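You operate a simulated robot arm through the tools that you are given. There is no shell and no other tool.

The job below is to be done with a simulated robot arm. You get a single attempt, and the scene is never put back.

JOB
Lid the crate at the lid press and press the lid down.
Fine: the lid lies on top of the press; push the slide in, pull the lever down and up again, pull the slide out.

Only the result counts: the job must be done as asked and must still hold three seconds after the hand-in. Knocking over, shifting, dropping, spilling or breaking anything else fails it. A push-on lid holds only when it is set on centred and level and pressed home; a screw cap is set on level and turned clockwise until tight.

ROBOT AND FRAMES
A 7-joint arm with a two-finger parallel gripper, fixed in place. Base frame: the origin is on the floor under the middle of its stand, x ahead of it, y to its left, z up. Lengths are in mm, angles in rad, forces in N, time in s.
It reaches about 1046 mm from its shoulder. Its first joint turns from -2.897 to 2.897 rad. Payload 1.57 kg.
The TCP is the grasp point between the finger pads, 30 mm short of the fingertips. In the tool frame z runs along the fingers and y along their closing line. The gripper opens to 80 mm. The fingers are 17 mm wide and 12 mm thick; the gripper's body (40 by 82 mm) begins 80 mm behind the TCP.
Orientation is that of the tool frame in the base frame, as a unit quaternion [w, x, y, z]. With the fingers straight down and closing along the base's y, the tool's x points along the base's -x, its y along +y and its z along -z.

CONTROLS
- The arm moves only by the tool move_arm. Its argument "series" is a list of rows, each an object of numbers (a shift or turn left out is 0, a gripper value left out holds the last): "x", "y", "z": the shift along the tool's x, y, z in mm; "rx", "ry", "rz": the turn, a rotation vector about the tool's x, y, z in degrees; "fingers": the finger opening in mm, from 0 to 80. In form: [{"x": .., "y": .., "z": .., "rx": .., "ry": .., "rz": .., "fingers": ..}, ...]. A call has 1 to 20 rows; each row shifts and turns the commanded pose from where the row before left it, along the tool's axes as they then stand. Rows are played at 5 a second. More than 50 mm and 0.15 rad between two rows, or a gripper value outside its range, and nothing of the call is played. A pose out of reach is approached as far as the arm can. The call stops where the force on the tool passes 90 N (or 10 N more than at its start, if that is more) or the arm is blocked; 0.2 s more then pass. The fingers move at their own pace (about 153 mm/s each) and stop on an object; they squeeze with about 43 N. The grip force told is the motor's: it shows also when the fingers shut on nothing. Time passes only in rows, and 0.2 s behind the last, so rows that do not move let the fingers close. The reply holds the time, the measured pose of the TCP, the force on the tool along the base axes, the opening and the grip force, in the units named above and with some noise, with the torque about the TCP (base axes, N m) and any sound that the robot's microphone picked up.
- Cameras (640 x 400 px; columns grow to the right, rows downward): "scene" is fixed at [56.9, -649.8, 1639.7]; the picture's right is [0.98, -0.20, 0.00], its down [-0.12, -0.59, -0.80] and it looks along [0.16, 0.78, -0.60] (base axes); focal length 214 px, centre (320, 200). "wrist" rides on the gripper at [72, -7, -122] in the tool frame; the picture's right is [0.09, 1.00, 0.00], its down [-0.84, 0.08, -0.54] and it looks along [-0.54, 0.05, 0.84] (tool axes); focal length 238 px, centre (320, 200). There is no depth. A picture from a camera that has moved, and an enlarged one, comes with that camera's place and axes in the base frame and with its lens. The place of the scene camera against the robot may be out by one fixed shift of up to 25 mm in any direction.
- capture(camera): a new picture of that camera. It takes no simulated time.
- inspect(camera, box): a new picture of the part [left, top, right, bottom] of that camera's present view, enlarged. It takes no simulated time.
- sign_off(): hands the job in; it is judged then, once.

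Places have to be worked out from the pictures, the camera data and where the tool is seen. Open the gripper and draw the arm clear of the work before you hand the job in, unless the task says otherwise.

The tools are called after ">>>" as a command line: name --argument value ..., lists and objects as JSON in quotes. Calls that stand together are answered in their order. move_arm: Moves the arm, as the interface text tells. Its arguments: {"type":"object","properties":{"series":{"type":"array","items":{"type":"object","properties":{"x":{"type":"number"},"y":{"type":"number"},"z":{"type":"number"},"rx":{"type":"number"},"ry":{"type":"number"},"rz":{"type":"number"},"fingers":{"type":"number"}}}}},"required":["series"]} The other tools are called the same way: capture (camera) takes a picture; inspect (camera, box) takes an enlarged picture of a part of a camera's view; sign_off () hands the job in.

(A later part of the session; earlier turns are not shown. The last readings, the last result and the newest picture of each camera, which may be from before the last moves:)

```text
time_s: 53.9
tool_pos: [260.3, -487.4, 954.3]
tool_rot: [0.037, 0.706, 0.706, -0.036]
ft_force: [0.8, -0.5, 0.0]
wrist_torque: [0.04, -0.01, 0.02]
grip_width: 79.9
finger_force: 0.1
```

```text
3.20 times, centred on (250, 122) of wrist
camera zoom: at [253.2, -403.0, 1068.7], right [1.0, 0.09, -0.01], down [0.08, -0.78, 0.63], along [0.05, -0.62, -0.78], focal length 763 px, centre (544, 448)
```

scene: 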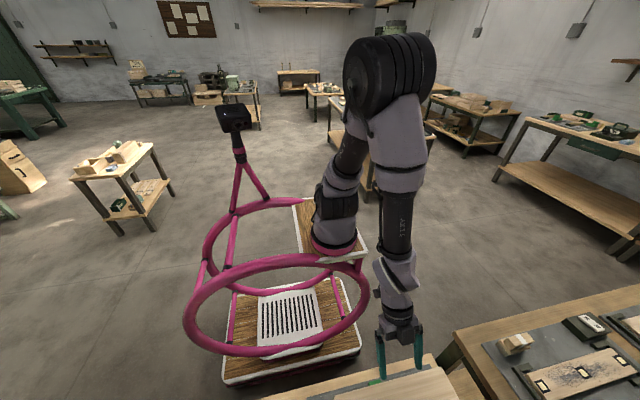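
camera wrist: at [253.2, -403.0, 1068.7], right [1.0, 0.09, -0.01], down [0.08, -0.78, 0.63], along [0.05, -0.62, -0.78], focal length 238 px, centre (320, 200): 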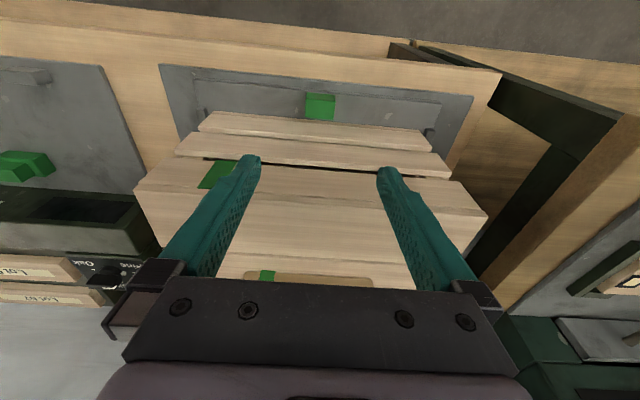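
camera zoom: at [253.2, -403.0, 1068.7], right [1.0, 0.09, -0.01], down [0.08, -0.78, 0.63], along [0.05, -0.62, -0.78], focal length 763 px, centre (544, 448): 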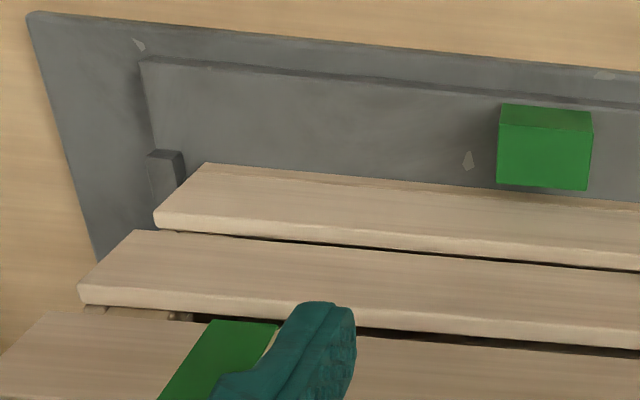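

The knob top triangulates to z≈755, y≈-505, 38 mm wide, with the crate only ~10 mm behind it. Before descending I check the hand's shape above the fingers from the scene camera for clearance to the lid.

>>> inspect --camera "scene" --box '[320, 250, 480, 350]'

>>> inspect --camera "scene" --box '[300, 399.8, 500, 400]'

```text
4.00 times, centred on (400, 300) of scene
camera zoom: at [56.9, -649.8, 1639.7], right [0.98, -0.2, 0.0], down [-0.12, -0.59, -0.8], along [0.16, 0.78, -0.6], focal length 858 px, centre (0, -200)
```

zoom: 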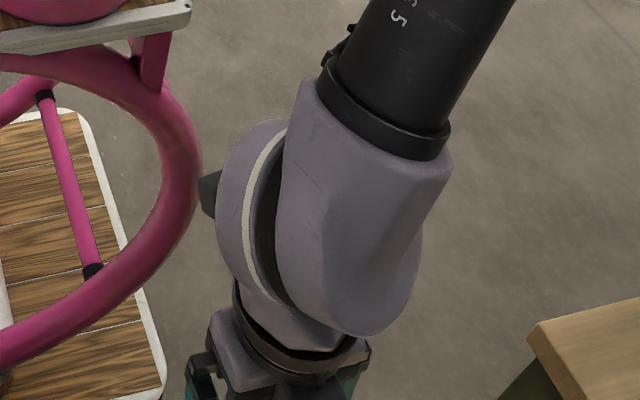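

```text
3.20 times, centred on (400, 400) of scene
camera zoom: at [56.9, -649.8, 1639.7], right [0.98, -0.2, 0.0], down [-0.12, -0.59, -0.8], along [0.16, 0.78, -0.6], focal length 686 px, centre (64, -440)
```

zoom: 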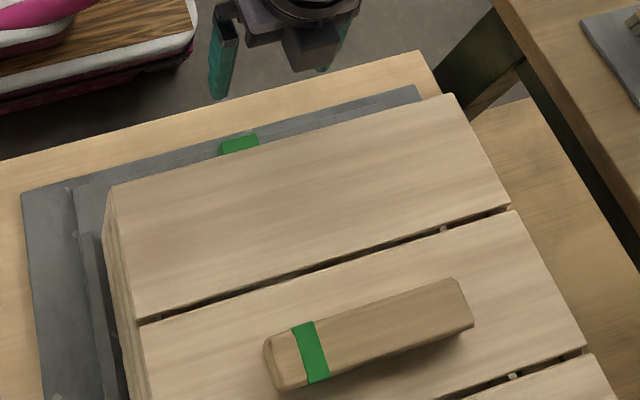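

The flange is slim (~38 mm radius) about 115 mm behind the TCP, so near the knob I should stay close to vertical and push its +y face with closed fingers. I close the fingers, reduce tilt to ~2°, and back off in +y before descending.

>>> move_arm --series '[{"ry": 4, "fingers": 0}, {"x": 10, "y": -1}, {}]'

>>> move_arm --series '[{"x": 1.3, "z": 38}, {"x": 1.3, "z": 38}, {}]'

```text
time_s: 54.7
tool_pos: [258.7, -476.5, 954.4]
tool_rot: [0.012, 0.707, 0.707, -0.011]
ft_force: [0.3, -0.2, 0.3]
wrist_torque: [0.0, -0.01, -0.02]
grip_width: 0.0
finger_force: 20.9
```

```text
time_s: 55.5
tool_pos: [258.6, -477.1, 878.4]
tool_rot: [0.013, 0.707, 0.707, -0.011]
ft_force: [0.9, -0.4, -0.1]
wrist_torque: [0.03, 0.03, -0.02]
grip_width: 0.0
finger_force: 21.3
```

Feasible so far at z 878. I continue descending in smaller calls.

>>> move_arm --series '[{"x": 1.2, "z": 35}, {}]'

>>> move_arm --series '[{"x": 0.8, "z": 25}, {}]'

```text
time_s: 56.1
tool_pos: [256.0, -477.3, 842.6]
tool_rot: [0.012, 0.707, 0.707, -0.012]
ft_force: [-0.4, 0.6, 0.4]
wrist_torque: [0.01, -0.03, -0.01]
grip_width: 0.0
finger_force: 21.9
```

```text
time_s: 56.7
tool_pos: [257.0, -476.3, 817.9]
tool_rot: [0.013, 0.707, 0.707, -0.011]
ft_force: [0.3, 0.5, 0.2]
wrist_torque: [-0.03, 0.02, 0.02]
grip_width: 0.1
finger_force: 21.1
```

Still no reach problem at z 818. I look at the view of the knob before the last part of the descent.

>>> inspect --camera "wrist" --box '[240, 0, 400, 100]'

>>> capture --camera "wrist"

```text
4.00 times, centred on (320, 50) of wrist
camera zoom: at [249.7, -401.2, 938.0], right [1.0, 0.09, 0.0], down [0.08, -0.82, 0.57], along [0.05, -0.57, -0.82], focal length 953 px, centre (320, 800)
```

zoom: 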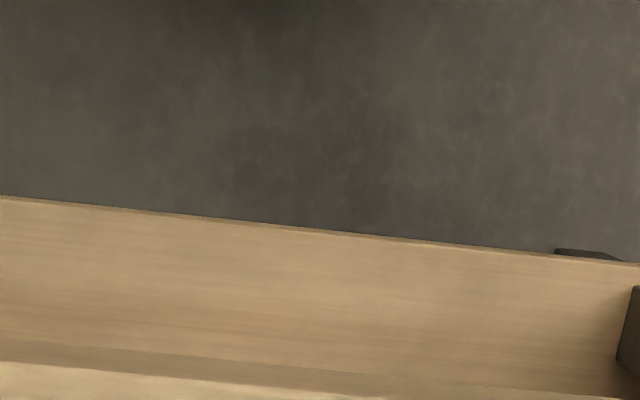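

```text
taken
camera wrist: at [249.7, -401.2, 938.0], right [1.0, 0.09, 0.0], down [0.08, -0.82, 0.57], along [0.05, -0.57, -0.82], focal length 238 px, centre (320, 200)
```

wrist: 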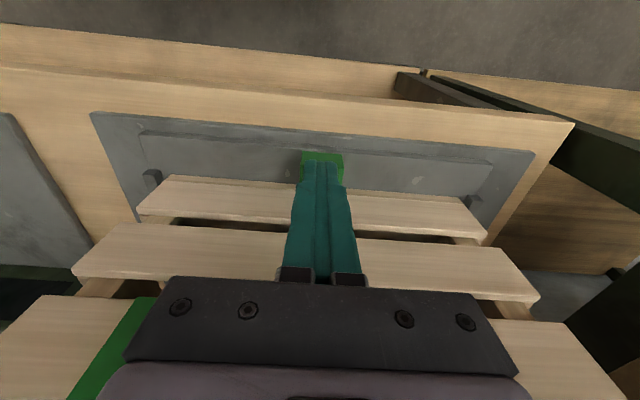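

>>> inspect --camera "wrist" --box '[280, 135, 360, 185]'

```text
8.00 times, centred on (320, 160) of wrist
camera zoom: at [249.7, -401.2, 938.0], right [1.0, 0.09, 0.0], down [0.08, -0.82, 0.57], along [0.05, -0.57, -0.82], focal length 1907 px, centre (320, 520)
```

zoom: 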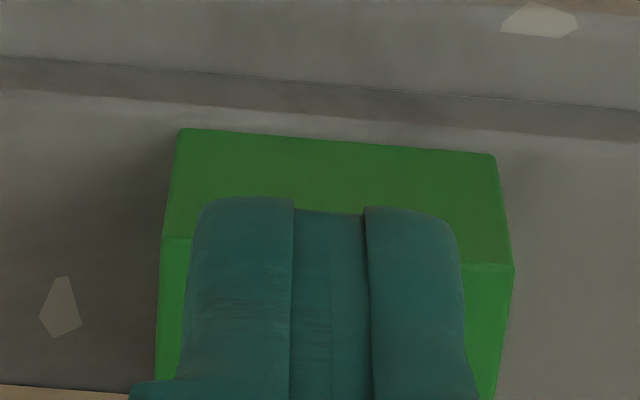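

The knob's face is at y -492, top z 756, plate z 727.5; my finger face is ~6 mm in front of it. I descend 48 mm so the tips sit ~12 mm above the plate.

>>> move_arm --series '[{"x": 0.8, "z": 24}, {}]'

>>> move_arm --series '[{"x": 0.8, "z": 24}, {}]'

```text
time_s: 57.3
tool_pos: [257.8, -477.1, 794.1]
tool_rot: [0.013, 0.707, 0.707, -0.011]
ft_force: [0.6, -0.9, 0.0]
wrist_torque: [0.0, 0.02, 0.0]
grip_width: 0.0
finger_force: 21.5
```

```text
time_s: 57.9
tool_pos: [256.1, -477.6, 770.5]
tool_rot: [0.013, 0.707, 0.707, -0.012]
ft_force: [-0.2, -0.4, -1.3]
wrist_torque: [0.02, 0.0, -0.02]
grip_width: 0.1
finger_force: 21.4
```

In position in front of the knob. I push gently in -y and watch the force.

>>> move_arm --series '[{"x": -4, "z": 0.13}, {"x": -4, "z": 0.13}, {"x": -4, "z": 0.13}, {"x": -4, "z": 0.13}, {"x": -4, "z": 0.13}, {"x": -4, "z": 0.13}]'

>>> inspect --camera "scene" --box '[300, 399.8, 500, 400]'

```text
time_s: 59.3
tool_pos: [258.2, -501.8, 770.7]
tool_rot: [0.014, 0.707, 0.707, -0.011]
ft_force: [0.5, 0.1, 0.4]
wrist_torque: [0.0, 0.03, -0.03]
grip_width: 0.0
finger_force: 20.7
```

```text
3.20 times, centred on (400, 400) of scene
camera zoom: at [56.9, -649.8, 1639.7], right [0.98, -0.2, 0.0], down [-0.12, -0.59, -0.8], along [0.16, 0.78, -0.6], focal length 686 px, centre (64, -440)
```

zoom: 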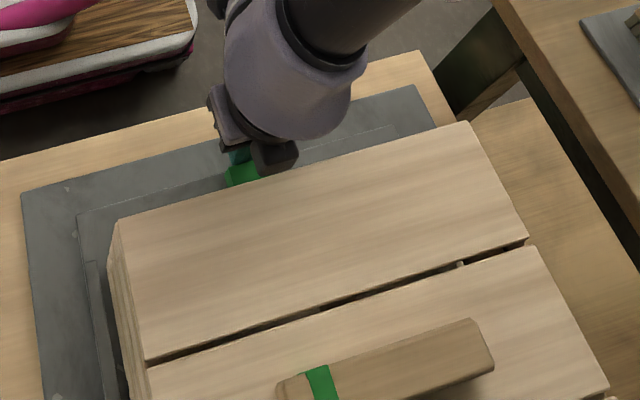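

The slide moves freely with lid and crate riding along. I continue at 40 mm/s, gradually tilting the hand back so it will clear the press beam.

>>> move_arm --series '[{"x": -7.99, "z": 0.35, "ry": -0.37}, {"x": -7.99, "z": 0.4, "ry": -0.37}, {"x": -7.99, "z": 0.45, "ry": -0.37}, {"x": -7.99, "z": 0.5, "ry": -0.37}, {"x": -7.98, "z": 0.55, "ry": -0.37}, {"x": -7.98, "z": 0.6, "ry": -0.37}, {"x": -7.98, "z": 0.65, "ry": -0.37}, {"x": -7.97, "z": 0.7, "ry": -0.37}, {"x": -7.97, "z": 0.75, "ry": -0.37}, {"x": -7.96, "z": 0.8, "ry": -0.37}]'

>>> inspect --camera "scene" --box '[130, 399.8, 640, 400]'

>>> capture --camera "wrist"

```text
time_s: 61.5
tool_pos: [258.2, -582.8, 770.3]
tool_rot: [0.036, 0.707, 0.706, -0.035]
ft_force: [0.0, -0.7, 0.3]
wrist_torque: [-0.02, 0.01, -0.07]
grip_width: 0.1
finger_force: 21.4
```

```text
1.25 times, centred on (385, 400) of scene
camera zoom: at [56.9, -649.8, 1639.7], right [0.98, -0.2, 0.0], down [-0.12, -0.59, -0.8], along [0.16, 0.78, -0.6], focal length 269 px, centre (238, -51)
```

zoom: 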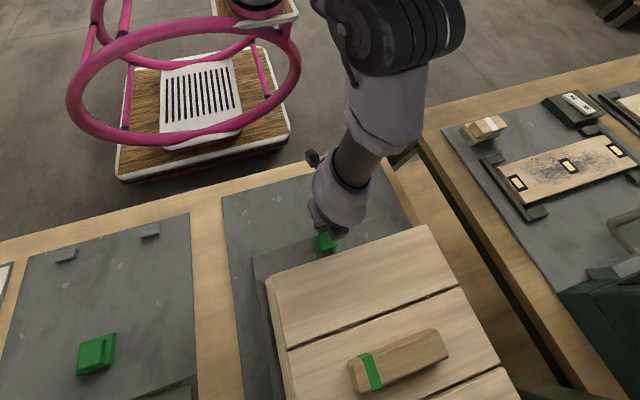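

```text
taken
camera wrist: at [251.6, -499.7, 884.0], right [1.0, 0.09, -0.01], down [0.08, -0.78, 0.62], along [0.05, -0.62, -0.78], focal length 238 px, centre (320, 200)
```

wrist: 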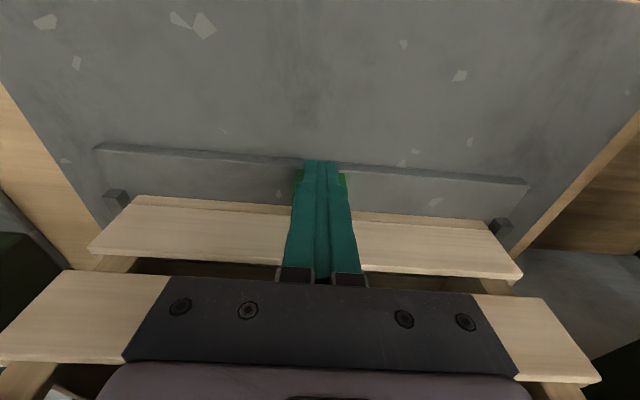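

Everything moves straight; the crate is entering the press without resistance. I continue pushing with growing tilt.

>>> move_arm --series '[{"x": -7.96, "z": 0.8, "ry": -0.37}, {"x": -7.95, "z": 0.85, "ry": -0.37}, {"x": -7.95, "z": 0.9, "ry": -0.37}, {"x": -7.95, "z": 0.95, "ry": -0.37}, {"x": -7.94, "z": 1.0, "ry": -0.37}, {"x": -7.93, "z": 1.05, "ry": -0.37}, {"x": -7.93, "z": 1.1, "ry": -0.37}, {"x": -7.92, "z": 1.15, "ry": -0.37}, {"x": -7.91, "z": 1.2, "ry": -0.37}, {"x": -7.9, "z": 1.25, "ry": -0.37}]'

>>> inspect --camera "scene" --box '[0, 399.8, 640, 400]'

>>> capture --camera "wrist"

```text
time_s: 63.7
tool_pos: [259.8, -662.9, 770.4]
tool_rot: [0.059, 0.705, 0.705, -0.058]
ft_force: [0.7, 0.6, -0.7]
wrist_torque: [-0.03, 0.05, -0.02]
grip_width: 0.0
finger_force: 21.4
```

```text
1.00 times, centred on (320, 400) of scene (not enlarged: the box is as wide or as high as the picture)
camera zoom: at [56.9, -649.8, 1639.7], right [0.98, -0.2, 0.0], down [-0.12, -0.59, -0.8], along [0.16, 0.78, -0.6], focal length 214 px, centre (320, 0)
```

zoom: 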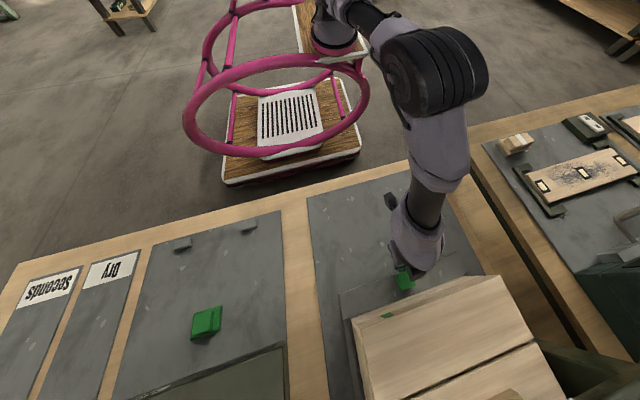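

```text
taken
camera wrist: at [251.9, -572.1, 879.2], right [1.0, 0.09, -0.01], down [0.08, -0.74, 0.67], along [0.05, -0.67, -0.74], focal length 238 px, centre (320, 200)
```

wrist: 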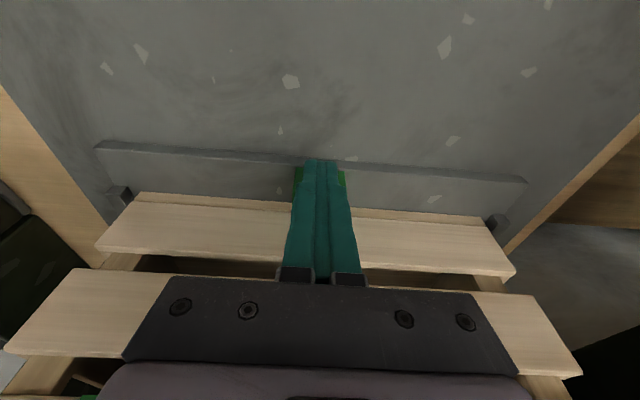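

Still free. I continue toward the expected end of travel (about y -740), slower.

>>> move_arm --series '[{"x": -6.9, "z": 1.17, "ry": -0.3}, {"x": -6.9, "z": 1.2, "ry": -0.3}, {"x": -6.89, "z": 1.23, "ry": -0.3}, {"x": -6.89, "z": 1.27, "ry": -0.3}, {"x": -6.88, "z": 1.3, "ry": -0.3}, {"x": -6.88, "z": 1.34, "ry": -0.3}, {"x": -5.9, "z": 1.18, "ry": -0.3}, {"x": -5.9, "z": 1.2, "ry": -0.3}]'

>>> capture --camera "wrist"

```text
time_s: 65.5
tool_pos: [258.1, -716.1, 770.9]
tool_rot: [0.073, 0.703, 0.704, -0.072]
ft_force: [0.1, 0.2, -0.2]
wrist_torque: [0.02, 0.01, 0.0]
grip_width: 0.1
finger_force: 21.2
```

```text
taken
camera wrist: at [251.1, -621.3, 875.4], right [1.0, 0.09, -0.02], down [0.08, -0.71, 0.7], along [0.05, -0.7, -0.71], focal length 238 px, centre (320, 200)
```

wrist: 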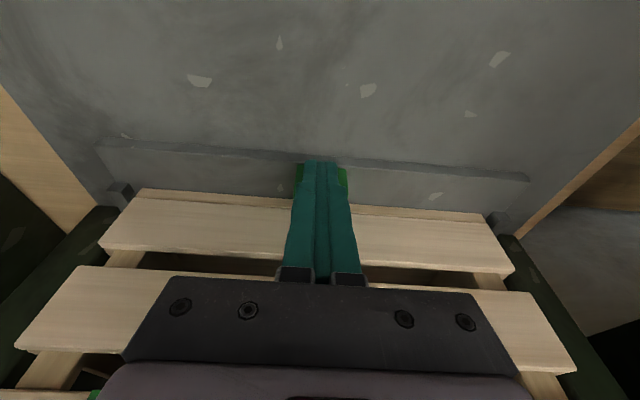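

The crate is between the side walls. I go on in 4 mm steps looking for the end stop.

>>> move_arm --series '[{"x": -3.92, "z": 0.82}, {"x": -3.92, "z": 0.82}, {"x": -3.92, "z": 0.82}, {"x": -3.92, "z": 0.82}, {"x": -3.92, "z": 0.82}]'

>>> move_arm --series '[{"x": -2.94, "z": 0.61}, {"x": -2.94, "z": 0.61}, {"x": -2.94, "z": 0.61}]'

```text
time_s: 66.7
tool_pos: [259.3, -737.2, 770.7]
tool_rot: [0.073, 0.703, 0.704, -0.072]
ft_force: [0.1, 0.3, -0.6]
wrist_torque: [0.0, 0.02, 0.02]
grip_width: 0.0
finger_force: 21.6
```

```text
time_s: 67.5
tool_pos: [258.7, -738.3, 768.1]
tool_rot: [0.069, 0.704, 0.703, -0.068]
ft_force: [-1.1, 52.7, 18.6]
wrist_torque: [1.19, 0.12, -0.06]
grip_width: 0.1
finger_force: 21.2
```

The slide is at its end stop (53 N at y -738, stroke ~255 mm). I back off in +y and rise, then look into the press.

>>> move_arm --series '[{"x": 9.8, "z": -2}, {"x": 29.4, "z": -6.1}, {"x": 29.4, "z": -6.1}, {"x": 39, "z": -8.1}, {"x": 0, "z": -30}, {"x": 0, "z": -30}, {}]'

>>> capture --camera "wrist"

>>> inspect --camera "scene" --box '[0, 399.8, 640, 400]'

```text
time_s: 69.1
tool_pos: [257.3, -621.2, 827.7]
tool_rot: [0.074, 0.703, 0.704, -0.072]
ft_force: [-0.4, -0.5, 0.4]
wrist_torque: [-0.02, 0.01, -0.02]
grip_width: 0.1
finger_force: 21.6
```

```text
taken
camera wrist: at [251.0, -526.7, 932.5], right [1.0, 0.09, -0.02], down [0.08, -0.71, 0.7], along [0.05, -0.7, -0.71], focal length 238 px, centre (320, 200)
```

wrist: 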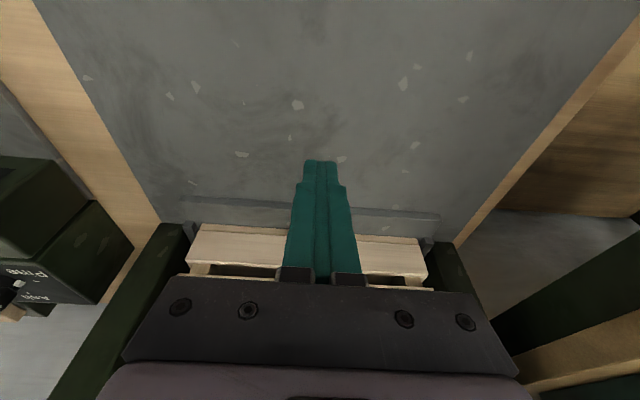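

```text
1.00 times, centred on (320, 400) of scene (not enlarged: the box is as wide or as high as the picture)
camera zoom: at [56.9, -649.8, 1639.7], right [0.98, -0.2, 0.0], down [-0.12, -0.59, -0.8], along [0.16, 0.78, -0.6], focal length 214 px, centre (320, 0)
```

zoom: 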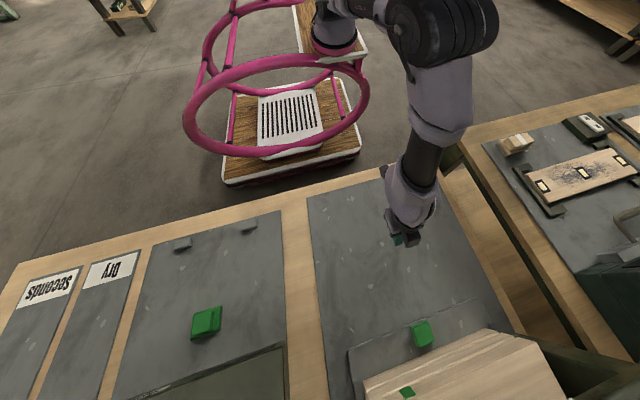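

The slide is fully in with crate and lid under the press. Now I rise, straighten the tool and turn it back so the fingers close along y for the lever grip.

>>> move_arm --series '[{"x": -9.1, "z": -44}, {"x": -9.1, "z": -44}, {"x": -9.1, "z": -44}, {"x": -9.1, "z": -44}, {"x": -9.1, "z": -44}, {"x": -9.1, "z": -44}, {"x": -9.1, "z": -44}, {"x": -9.1, "z": -44}, {"x": -9.1, "z": -44}, {"ry": 5.85}, {"ry": 5.85}]'

>>> move_arm --series '[{"rz": -8.2}, {"rz": -8.2}, {"rz": -8.2}, {"rz": -8.2}, {"rz": -8.2}, {"rz": -8.2}, {"rz": -8.2}, {"rz": -8.2}, {"rz": -8.2}, {"rz": -8.2}, {"rz": -8.0}, {"fingers": 80}]'

```text
time_s: 71.5
tool_pos: [258.8, -620.8, 1234.6]
tool_rot: [0.002, 0.708, 0.707, 0.0]
ft_force: [-0.2, 0.3, 0.8]
wrist_torque: [-0.05, 0.0, 0.01]
grip_width: 0.1
finger_force: 21.6
```

```text
time_s: 74.1
tool_pos: [257.9, -621.2, 1233.8]
tool_rot: [0.001, -0.001, 1.0, -0.002]
ft_force: [-0.8, -0.5, 0.2]
wrist_torque: [0.06, -0.02, -0.03]
grip_width: 80.1
finger_force: 0.0
```

Tool is vertical again. I move over to the -x side, staying above the lever, to view the grip closely.

>>> move_arm --series '[{"x": 42, "y": -14, "z": -2}, {"x": 42, "y": -14, "z": -2}, {"x": 42, "y": -14, "z": -2}, {"x": 42, "y": -14, "z": -2}, {"x": 42, "y": -14, "z": -2}, {"x": 42, "y": -14, "z": -2}, {"x": 42, "y": -14, "z": -2}, {"x": 42, "y": -14, "z": -2}, {}]'

>>> capture --camera "wrist"

>>> inspect --camera "wrist" --box '[220, 130, 380, 230]'

```text
time_s: 76.1
tool_pos: [-79.5, -732.4, 1250.3]
tool_rot: [0.001, 0.0, 1.0, -0.001]
ft_force: [-0.2, 0.7, -1.1]
wrist_torque: [0.0, 0.01, 0.0]
grip_width: 79.7
finger_force: 0.0
```

```text
taken
camera wrist: at [-151.2, -740.1, 1372.8], right [-0.09, 1.0, 0.0], down [0.84, 0.08, 0.54], along [0.54, 0.05, -0.84], focal length 238 px, centre (320, 200)
```

wrist: 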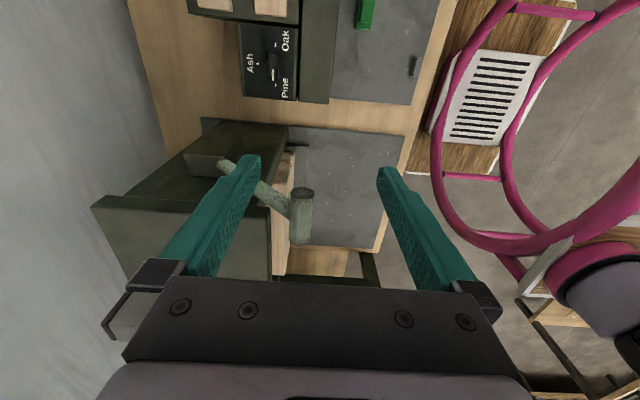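

```text
4.00 times, centred on (300, 180) of wrist
camera zoom: at [-151.2, -740.1, 1372.8], right [-0.09, 1.0, 0.0], down [0.84, 0.08, 0.54], along [0.54, 0.05, -0.84], focal length 953 px, centre (400, 280)
```

zoom: 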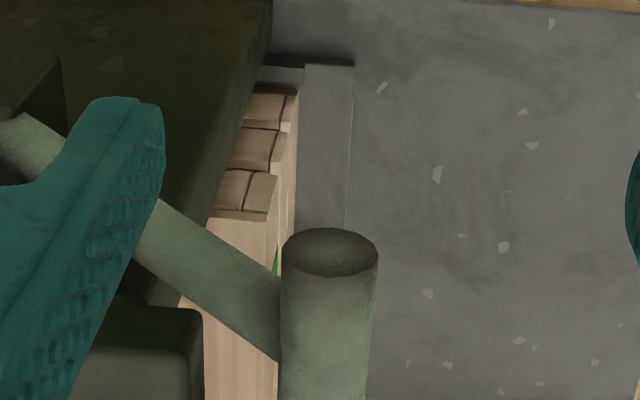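

I zoom on the grip to see where the rod joins and its ends.

>>> inspect --camera "wrist" --box '[252, 170, 348, 260]'

>>> inspect --camera "wrist" --box '[80, 110, 340, 272]'

```text
4.44 times, centred on (300, 215) of wrist
camera zoom: at [-151.2, -740.1, 1372.8], right [-0.09, 1.0, 0.0], down [0.84, 0.08, 0.54], along [0.54, 0.05, -0.84], focal length 1059 px, centre (409, 133)
```

zoom: 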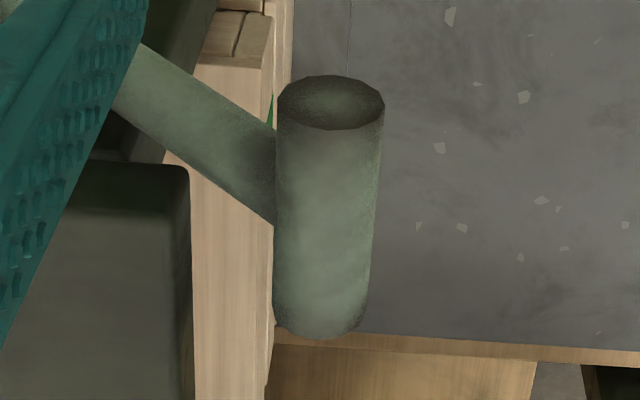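

```text
2.46 times, centred on (210, 191) of wrist
camera zoom: at [-151.2, -740.1, 1372.8], right [-0.09, 1.0, 0.0], down [0.84, 0.08, 0.54], along [0.54, 0.05, -0.84], focal length 587 px, centre (591, 222)
```

zoom: 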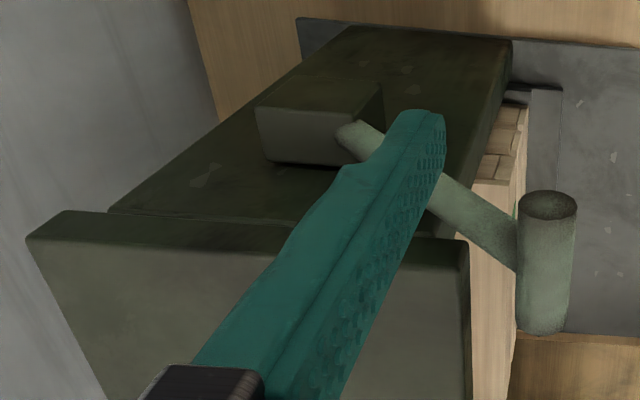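

The grip is a 26 mm cylinder from x≈-15 to 48 at (y -746.5, z 1151), rod joining in its middle (x≈16); pivot ≈ (y -905, z 1007), radius ≈ 214. I'll grasp the free -x part at x≈-6; first move above it with fingers at 50 mm.

>>> move_arm --series '[{"x": -37, "y": -7, "fingers": 50}, {"x": -36.5, "y": -7}, {"z": 25}, {"z": 25}, {}]'

>>> capture --camera "wrist"

>>> inspect --camera "wrist" --box '[240, 60, 400, 280]'

```text
time_s: 77.3
tool_pos: [-3.3, -746.5, 1198.4]
tool_rot: [0.0, 0.0, 1.0, -0.001]
ft_force: [-0.5, 0.4, 0.0]
wrist_torque: [-0.02, 0.04, 0.01]
grip_width: 49.9
finger_force: 0.0
```

```text
taken
camera wrist: at [-76.6, -753.3, 1321.2], right [-0.09, 1.0, 0.0], down [0.84, 0.08, 0.54], along [0.54, 0.05, -0.84], focal length 238 px, centre (320, 200)
```

wrist: 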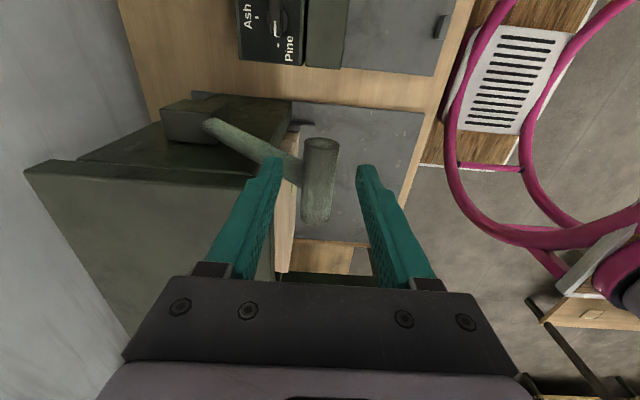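

```text
1.82 times, centred on (320, 170) of wrist
camera zoom: at [-76.6, -753.3, 1321.2], right [-0.09, 1.0, 0.0], down [0.84, 0.08, 0.54], along [0.54, 0.05, -0.84], focal length 433 px, centre (320, 254)
```

zoom: 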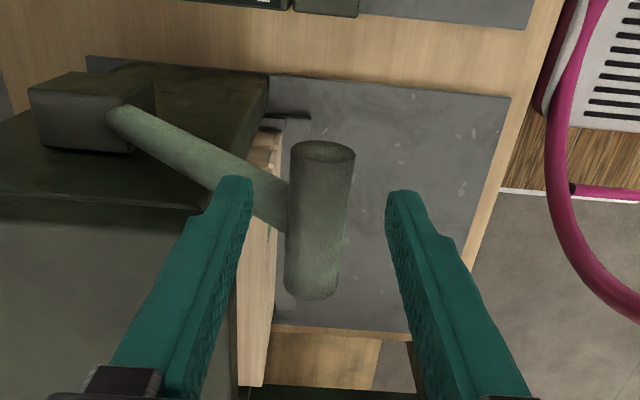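

Position agrees (grip y≈-746, ends at x -17 and 51). I shift 2 mm toward -x and descend to straddle the grip.

>>> move_arm --series '[{"x": 2.5, "z": 16}, {"z": 16}, {"z": 15}, {}]'

>>> capture --camera "wrist"

```text
time_s: 78.3
tool_pos: [-5.6, -748.3, 1152.2]
tool_rot: [0.001, 0.0, 1.0, 0.0]
ft_force: [1.0, 0.2, -0.6]
wrist_torque: [0.0, -0.02, 0.01]
grip_width: 50.0
finger_force: 0.0
```

```text
taken
camera wrist: at [-78.6, -754.4, 1274.2], right [-0.09, 1.0, 0.0], down [0.84, 0.08, 0.54], along [0.54, 0.05, -0.84], focal length 238 px, centre (320, 200)
```

wrist: 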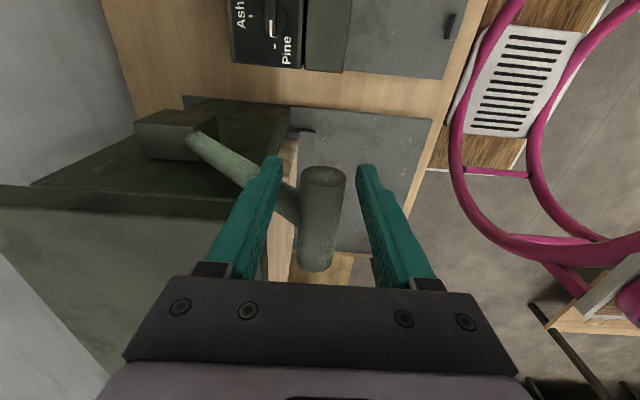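

The fingers straddle the grip freely. I close on it.

>>> move_arm --series '[{"fingers": 40}, {"fingers": 30}, {"fingers": 20}, {"fingers": 5}, {}]'

>>> capture --camera "wrist"

```text
time_s: 79.5
tool_pos: [-6.1, -746.5, 1150.8]
tool_rot: [0.001, -0.001, 1.0, -0.001]
ft_force: [1.8, 14.0, -0.6]
wrist_torque: [0.12, -0.19, -0.01]
grip_width: 26.0
finger_force: 36.9
```

```text
taken
camera wrist: at [-78.7, -753.4, 1274.3], right [-0.09, 1.0, 0.0], down [0.84, 0.08, 0.54], along [0.54, 0.05, -0.84], focal length 238 px, centre (320, 200)
```

wrist: 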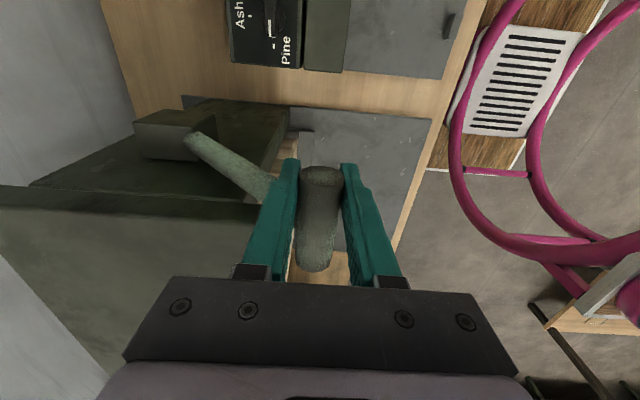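

The grip is held (26 mm), lever at its upper stop. I pull along the arc, first 4°, and check the forces.

>>> move_arm --series '[{"y": 4.8, "z": 5.7, "fingers": 0}, {"y": 4.8, "z": 5.7}, {}]'

>>> move_arm --series '[{"y": 4.4, "z": 6.1}, {"y": 4.4, "z": 6.1}, {"y": 4, "z": 6.3}, {"y": 4, "z": 6.3}, {}]'

```text
time_s: 80.3
tool_pos: [-5.7, -738.1, 1141.6]
tool_rot: [0.001, 0.0, 1.0, -0.002]
ft_force: [9.9, 5.5, 8.5]
wrist_torque: [-0.27, 0.69, -0.07]
grip_width: 25.8
finger_force: 37.5
```

```text
time_s: 81.5
tool_pos: [-6.1, -720.4, 1116.5]
tool_rot: [0.0, -0.001, 1.0, -0.001]
ft_force: [12.4, -1.2, 0.4]
wrist_torque: [-0.35, 0.24, -0.09]
grip_width: 25.7
finger_force: 36.9
```

The lever follows with small forces. I continue down the arc to about 14°.

>>> move_arm --series '[{"y": 3.5, "z": 6.6}, {"y": 3.5, "z": 6.7}, {"y": 3.1, "z": 6.8}, {"y": 3.0, "z": 6.8}, {"y": 2.6, "z": 7.0}, {"y": 2.5, "z": 7.1}, {"y": 2.1, "z": 7.2}, {"y": 2.0, "z": 7.2}, {}]'

>>> capture --camera "wrist"

```text
time_s: 83.5
tool_pos: [-7.5, -698.2, 1060.8]
tool_rot: [0.001, 0.0, 1.0, -0.001]
ft_force: [2.7, 12.6, 3.3]
wrist_torque: [-0.36, 0.4, -0.06]
grip_width: 25.6
finger_force: 37.2
```

```text
taken
camera wrist: at [-79.2, -705.0, 1182.7], right [-0.09, 1.0, 0.0], down [0.84, 0.08, 0.54], along [0.54, 0.05, -0.84], focal length 238 px, centre (320, 200)
```

wrist: 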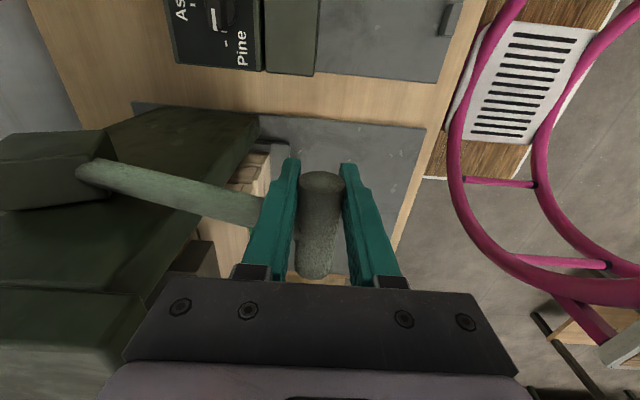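

Still following; a slight +y correction is due. I continue to about 6° and then further, checking for the resistance of the lid going home.

>>> move_arm --series '[{"y": 2.0, "z": 7.35}, {"y": 1.9, "z": 7.35}, {"y": 1.3, "z": 7.4}, {"y": 1.1, "z": 7.4}, {}]'

>>> move_arm --series '[{"y": 0.7, "z": 7.45}, {"y": 0.5, "z": 7.45}, {"y": 0.1, "z": 7.5}, {}]'

```text
time_s: 84.7
tool_pos: [-6.9, -692.4, 1030.3]
tool_rot: [0.001, 0.001, 1.0, -0.001]
ft_force: [-3.8, 14.8, 1.0]
wrist_torque: [-0.29, 0.62, 0.04]
grip_width: 25.7
finger_force: 37.3
```

```text
time_s: 85.7
tool_pos: [-7.2, -689.5, 1007.1]
tool_rot: [0.001, 0.0, 1.0, 0.0]
ft_force: [-5.8, 25.6, -1.1]
wrist_torque: [-0.37, 0.45, 0.13]
grip_width: 25.8
finger_force: 37.1
```

The lever pulls slightly +y (radius nearer 217), now past horizontal at z 1007 with no vertical resistance yet. I continue with the corrected arc.

>>> move_arm --series '[{"y": 1.4, "z": 7.6}, {"y": -0.3, "z": 7.6}, {"y": -0.5, "z": 7.6}, {"y": -0.8, "z": 7.5}, {}]'

>>> capture --camera "wrist"

```text
time_s: 86.9
tool_pos: [-6.6, -692.1, 977.1]
tool_rot: [0.001, 0.0, 1.0, -0.002]
ft_force: [-6.9, 21.1, -4.4]
wrist_torque: [-0.43, -0.07, 0.07]
grip_width: 25.9
finger_force: 36.8
```

```text
taken
camera wrist: at [-79.2, -698.2, 1099.4], right [-0.09, 1.0, 0.0], down [0.84, 0.08, 0.54], along [0.54, 0.05, -0.84], focal length 238 px, centre (320, 200)
```

wrist: 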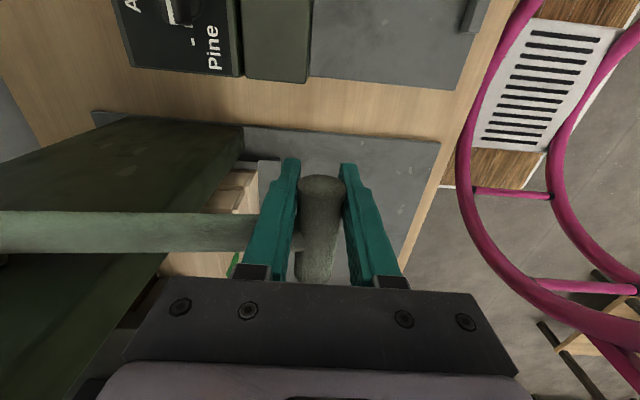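

No resistance yet at z 977 (about -7°). I continue down the arc.

>>> move_arm --series '[{"y": 0.2, "z": 7.5}, {"y": -1.2, "z": 7.4}, {"y": -1.6, "z": 7.5}, {"y": -1.9, "z": 7.3}, {}]'

>>> move_arm --series '[{"y": -2.1, "z": 7.3}, {"y": -2.3, "z": 7.2}, {}]'

```text
time_s: 88.1
tool_pos: [-6.0, -694.6, 947.8]
tool_rot: [0.001, 0.0, 1.0, -0.001]
ft_force: [-11.6, 14.2, -4.4]
wrist_torque: [-0.33, -0.06, 0.09]
grip_width: 25.8
finger_force: 37.0
```

```text
time_s: 88.9
tool_pos: [-5.5, -698.0, 934.2]
tool_rot: [0.001, 0.001, 1.0, -0.002]
ft_force: [-2.4, 42.0, 31.7]
wrist_torque: [-0.49, -0.02, 0.04]
grip_width: 25.9
finger_force: 37.0
```

Resistance begins at about z 934 (tangential ~44 N). I relieve the radial offset a little and press on in small steps.

>>> move_arm --series '[{"y": 0.6, "z": 2.0}, {}]'

>>> move_arm --series '[{"y": -0.2, "z": 2.0}, {}]'

```text
time_s: 89.5
tool_pos: [-8.4, -699.4, 932.2]
tool_rot: [0.002, 0.0, 1.0, -0.002]
ft_force: [-0.9, 44.3, 30.8]
wrist_torque: [-0.65, -0.03, 0.01]
grip_width: 25.8
finger_force: 36.8
```

```text
time_s: 90.1
tool_pos: [-6.8, -698.4, 930.1]
tool_rot: [0.001, 0.0, 1.0, -0.003]
ft_force: [-1.0, 45.5, 31.4]
wrist_torque: [-0.68, -0.03, 0.02]
grip_width: 25.7
finger_force: 36.7
```

The vertical force stays at ~31 N while moving down, so either the lever moves with a steady load or the pads slip. I look.

>>> capture --camera "wrist"

>>> inspect --camera "wrist" --box '[240, 140, 400, 290]'

```text
taken
camera wrist: at [-78.8, -705.5, 1053.1], right [-0.09, 1.0, 0.0], down [0.84, 0.08, 0.54], along [0.54, 0.05, -0.84], focal length 238 px, centre (320, 200)
```

wrist: 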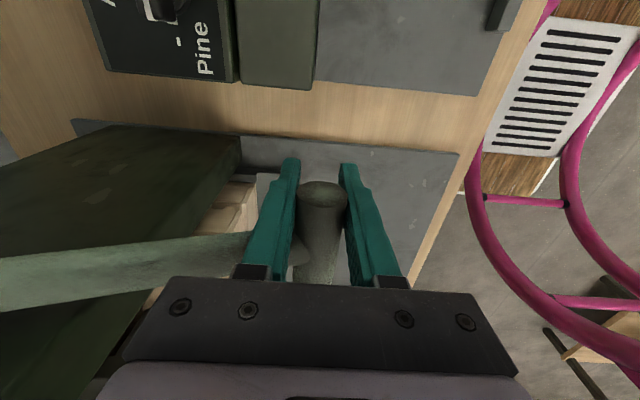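

```text
2.67 times, centred on (320, 215) of wrist
camera zoom: at [-78.8, -705.5, 1053.1], right [-0.09, 1.0, 0.0], down [0.84, 0.08, 0.54], along [0.54, 0.05, -0.84], focal length 636 px, centre (320, 160)
```

zoom: 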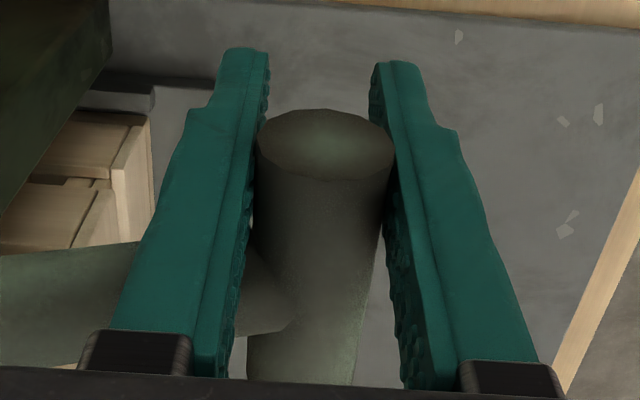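

The camera shows the grip about 20 mm higher in the fingers: the lever stopped near z 951 and the pads slipped. I loosen slightly and lower the palm onto the grip so I can press with more force.

>>> move_arm --series '[{"fingers": 34}, {"y": 3.5}, {"z": 8}, {"z": 8}, {"z": 8}, {"z": 6}, {}]'

>>> capture --camera "wrist"

```text
time_s: 91.7
tool_pos: [-8.0, -698.6, 900.1]
tool_rot: [0.001, 0.0, 1.0, -0.001]
ft_force: [0.3, -0.5, 0.2]
wrist_torque: [-0.01, 0.04, -0.01]
grip_width: 34.0
finger_force: 0.1
```

```text
taken
camera wrist: at [-79.2, -704.8, 1021.9], right [-0.09, 1.0, 0.0], down [0.84, 0.08, 0.54], along [0.54, 0.05, -0.84], focal length 238 px, centre (320, 200)
```

wrist: 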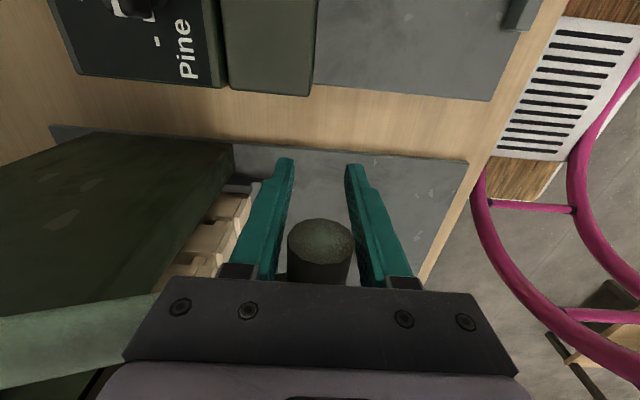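

The lever stays at z≈953. The palm is ~14 mm above it; I lower until it touches, then press.

>>> move_arm --series '[{"z": 5}, {"z": 5}, {"z": 2}, {}]'

>>> move_arm --series '[{"z": 2}, {"z": 2}, {}]'

```text
time_s: 92.7
tool_pos: [-7.1, -697.7, 894.2]
tool_rot: [0.0, 0.0, 1.0, -0.006]
ft_force: [3.1, 5.4, 67.9]
wrist_torque: [-3.12, -1.06, 0.26]
grip_width: 34.1
finger_force: 0.0
```

```text
time_s: 93.3
tool_pos: [-10.5, -701.7, 894.3]
tool_rot: [-0.002, 0.0, 1.0, -0.009]
ft_force: [-2.3, 15.6, 29.5]
wrist_torque: [-2.41, -0.78, 0.21]
grip_width: 34.3
finger_force: 0.1
stopped in row 3: the force on the tool passed its limit at 92 N (the readings are from after the stop); the commanded pose is now the measured one
```

The body's -y edge bore on the lever's rod with ~90 N and the lever didn't move further, so it appears to be at its lower stop (about -14°). I back up 6 mm and check how the lid looks under the press.

>>> move_arm --series '[{"z": -3}, {"z": -4}, {}]'

>>> inspect --camera "scene" --box '[0, 399.8, 640, 400]'

>>> inspect --camera "scene" --box '[60, 399.8, 640, 400]'

>>> capture --camera "wrist"

```text
time_s: 94.1
tool_pos: [-7.6, -701.1, 897.3]
tool_rot: [-0.001, 0.0, 1.0, -0.006]
ft_force: [0.3, -0.4, -0.1]
wrist_torque: [0.02, -0.04, -0.01]
grip_width: 34.0
finger_force: 0.0
```

```text
1.00 times, centred on (320, 400) of scene (not enlarged: the box is as wide or as high as the picture)
camera zoom: at [56.9, -649.8, 1639.7], right [0.98, -0.2, 0.0], down [-0.12, -0.59, -0.8], along [0.16, 0.78, -0.6], focal length 214 px, centre (320, 0)
```

zoom: 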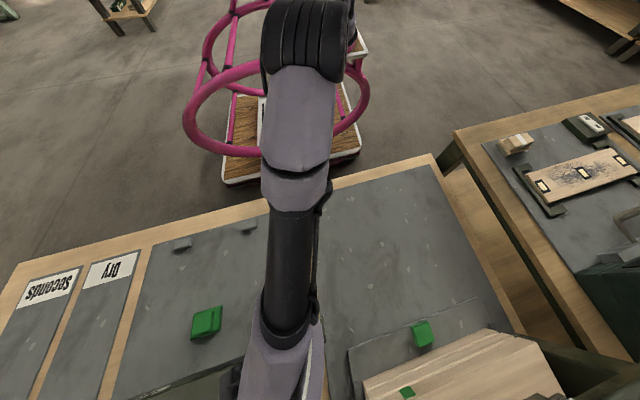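

```text
1.10 times, centred on (350, 400) of scene
camera zoom: at [56.9, -649.8, 1639.7], right [0.98, -0.2, 0.0], down [-0.12, -0.59, -0.8], along [0.16, 0.78, -0.6], focal length 237 px, centre (287, -21)
```

zoom: 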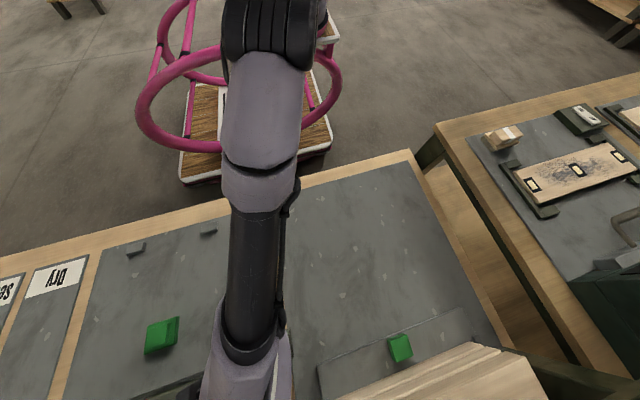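

```text
taken
camera wrist: at [-78.7, -707.2, 1019.9], right [-0.09, 1.0, -0.01], down [0.84, 0.09, 0.54], along [0.54, 0.04, -0.84], focal length 238 px, centre (320, 200)
```

wrist: 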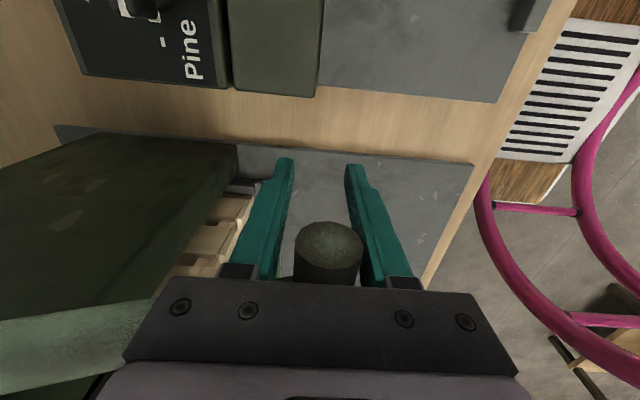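

The lever hasn't moved any further (z 952). I leave it down, rise off it, and go to the front of the press to see whether the lid is pressed home.

>>> move_arm --series '[{"z": -20}, {"z": -40}, {"z": -40}, {"z": -40}, {"z": -40}, {"z": -30}, {"x": -44, "y": 16}, {"x": -44, "y": 16}, {"x": -44, "y": 16}, {"x": -44, "y": 16}, {"x": -44, "y": 16}, {"x": -44, "y": 16}, {}]'

>>> move_arm --series '[{"rz": 8.2}, {"rz": 8.2}, {"rz": 8.2}, {"rz": 8.2}, {"rz": 8.2}, {"rz": 8.2}, {"rz": 8.2}, {"rz": 8.2}, {"rz": 8.2}, {"rz": 8.2}, {"rz": 8.0}, {"ry": -7}, {"ry": -7}, {}]'

>>> capture --camera "wrist"

```text
time_s: 96.9
tool_pos: [254.5, -602.2, 1102.8]
tool_rot: [-0.001, 0.0, 1.0, -0.007]
ft_force: [0.7, -0.1, 0.2]
wrist_torque: [0.02, -0.02, 0.03]
grip_width: 33.9
finger_force: 0.0
```

```text
time_s: 99.9
tool_pos: [255.7, -602.0, 1106.1]
tool_rot: [0.091, 0.7, 0.702, -0.092]
ft_force: [-0.2, -0.6, 0.5]
wrist_torque: [0.02, 0.0, 0.01]
grip_width: 34.0
finger_force: 0.1
```

```text
taken
camera wrist: at [249.1, -501.9, 1205.9], right [1.0, 0.09, -0.03], down [0.08, -0.67, 0.74], along [0.05, -0.74, -0.68], focal length 238 px, centre (320, 200)
```

wrist: 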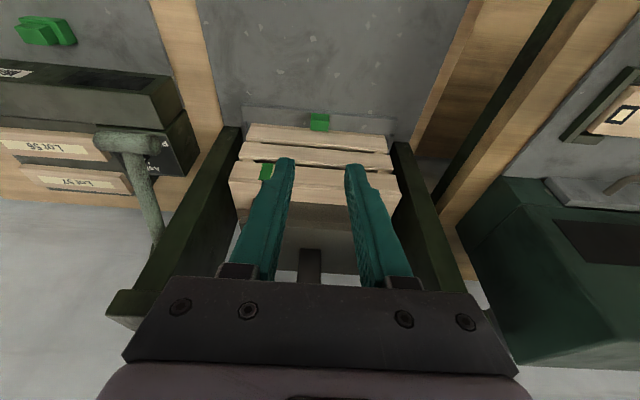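

The front view is open; I zoom on crate, lid and platen.

>>> inspect --camera "wrist" --box '[215, 110, 415, 280]'

>>> inspect --camera "wrist" --box '[285, 160, 365, 280]'

```text
2.35 times, centred on (315, 195) of wrist
camera zoom: at [249.1, -501.9, 1205.9], right [1.0, 0.09, -0.03], down [0.08, -0.67, 0.74], along [0.05, -0.74, -0.68], focal length 561 px, centre (332, 212)
```

zoom: 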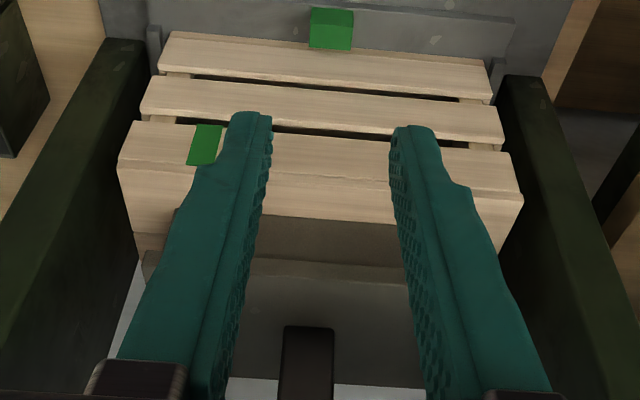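

```text
3.33 times, centred on (325, 220) of wrist
camera zoom: at [249.1, -501.9, 1205.9], right [1.0, 0.09, -0.03], down [0.08, -0.67, 0.74], along [0.05, -0.74, -0.68], focal length 794 px, centre (303, 133)
```

zoom: 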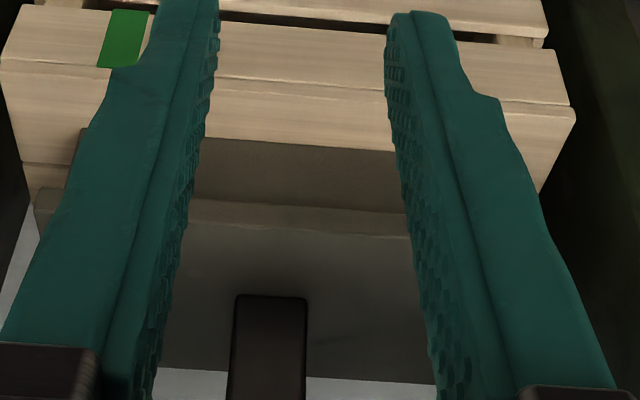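

The platen is down on the lid. I zoom on the joint between lid and crate rim to see whether there's still a gap.

>>> inspect --camera "wrist" --box '[225, 160, 275, 195]'

>>> inspect --camera "wrist" --box '[365, 165, 405, 195]'

```text
11.43 times, centred on (250, 178) of wrist
camera zoom: at [249.1, -501.9, 1205.9], right [1.0, 0.09, -0.03], down [0.08, -0.67, 0.74], along [0.05, -0.74, -0.68], focal length 2724 px, centre (1120, 457)
```

zoom: 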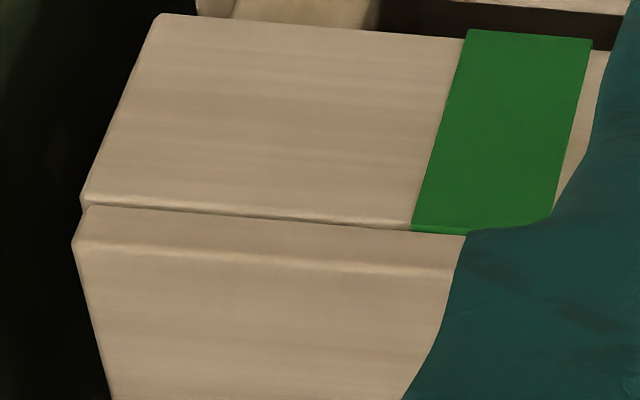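

```text
13.33 times, centred on (385, 180) of wrist
camera zoom: at [249.1, -501.9, 1205.9], right [1.0, 0.09, -0.03], down [0.08, -0.67, 0.74], along [0.05, -0.74, -0.68], focal length 3178 px, centre (-547, 467)
```

zoom: 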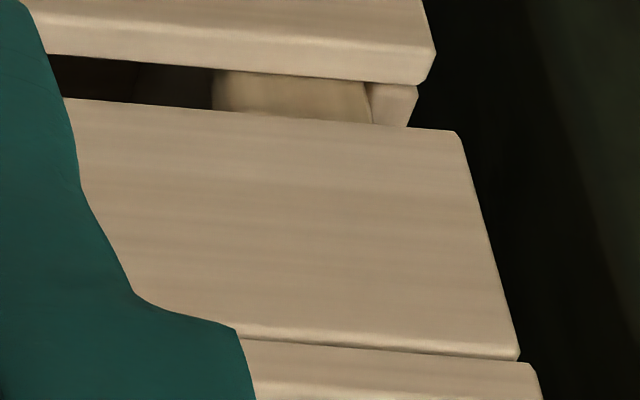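

The lid looks flush on the rim. To be sure it's fully pressed, I'll push the lever's grip from above with closed fingertips; first I turn the tool back and take out the small roll.

>>> move_arm --series '[{"ry": 7}, {"ry": 7}, {"rz": -8.2}, {"rz": -8.2}, {"rz": -8.2}, {"rz": -8.2}, {"rz": -8.2}, {"rz": -8.2}, {"rz": -8.2}, {"rz": -8.2}, {"rz": -8.2}, {"rz": -8.2}, {"rz": -8.0}, {"rx": -0.8, "fingers": 0}, {}]'

>>> move_arm --series '[{"x": 45, "y": -15}, {"x": 45, "y": -15}, {"x": 45, "y": -15}, {"x": 45, "y": -15}, {"x": 45, "y": -15}, {"x": 45, "y": -15}, {}]'

>>> capture --camera "wrist"

```text
time_s: 103.1
tool_pos: [255.9, -601.5, 1106.6]
tool_rot: [-0.001, -0.001, 1.0, 0.0]
ft_force: [0.1, -0.6, -0.6]
wrist_torque: [-0.02, 0.03, -0.01]
grip_width: 0.0
finger_force: 20.9
```

```text
time_s: 104.7
tool_pos: [-12.8, -691.8, 1105.6]
tool_rot: [-0.001, 0.0, 1.0, 0.002]
ft_force: [-0.2, 0.1, 0.1]
wrist_torque: [0.0, 0.0, 0.0]
grip_width: 0.0
finger_force: 21.3
```

```text
taken
camera wrist: at [-85.2, -698.1, 1228.9], right [-0.09, 1.0, 0.0], down [0.84, 0.08, 0.54], along [0.54, 0.05, -0.84], focal length 238 px, centre (320, 200)
```

wrist: 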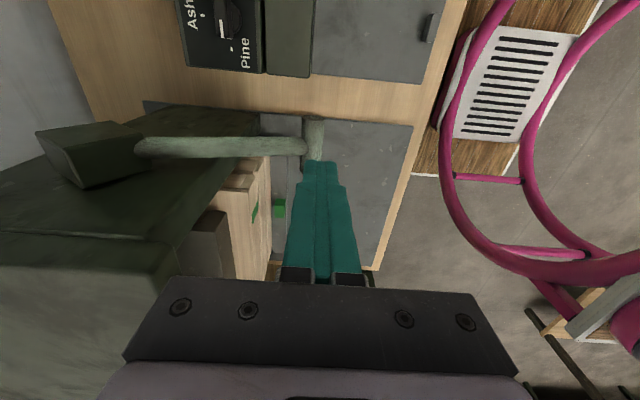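

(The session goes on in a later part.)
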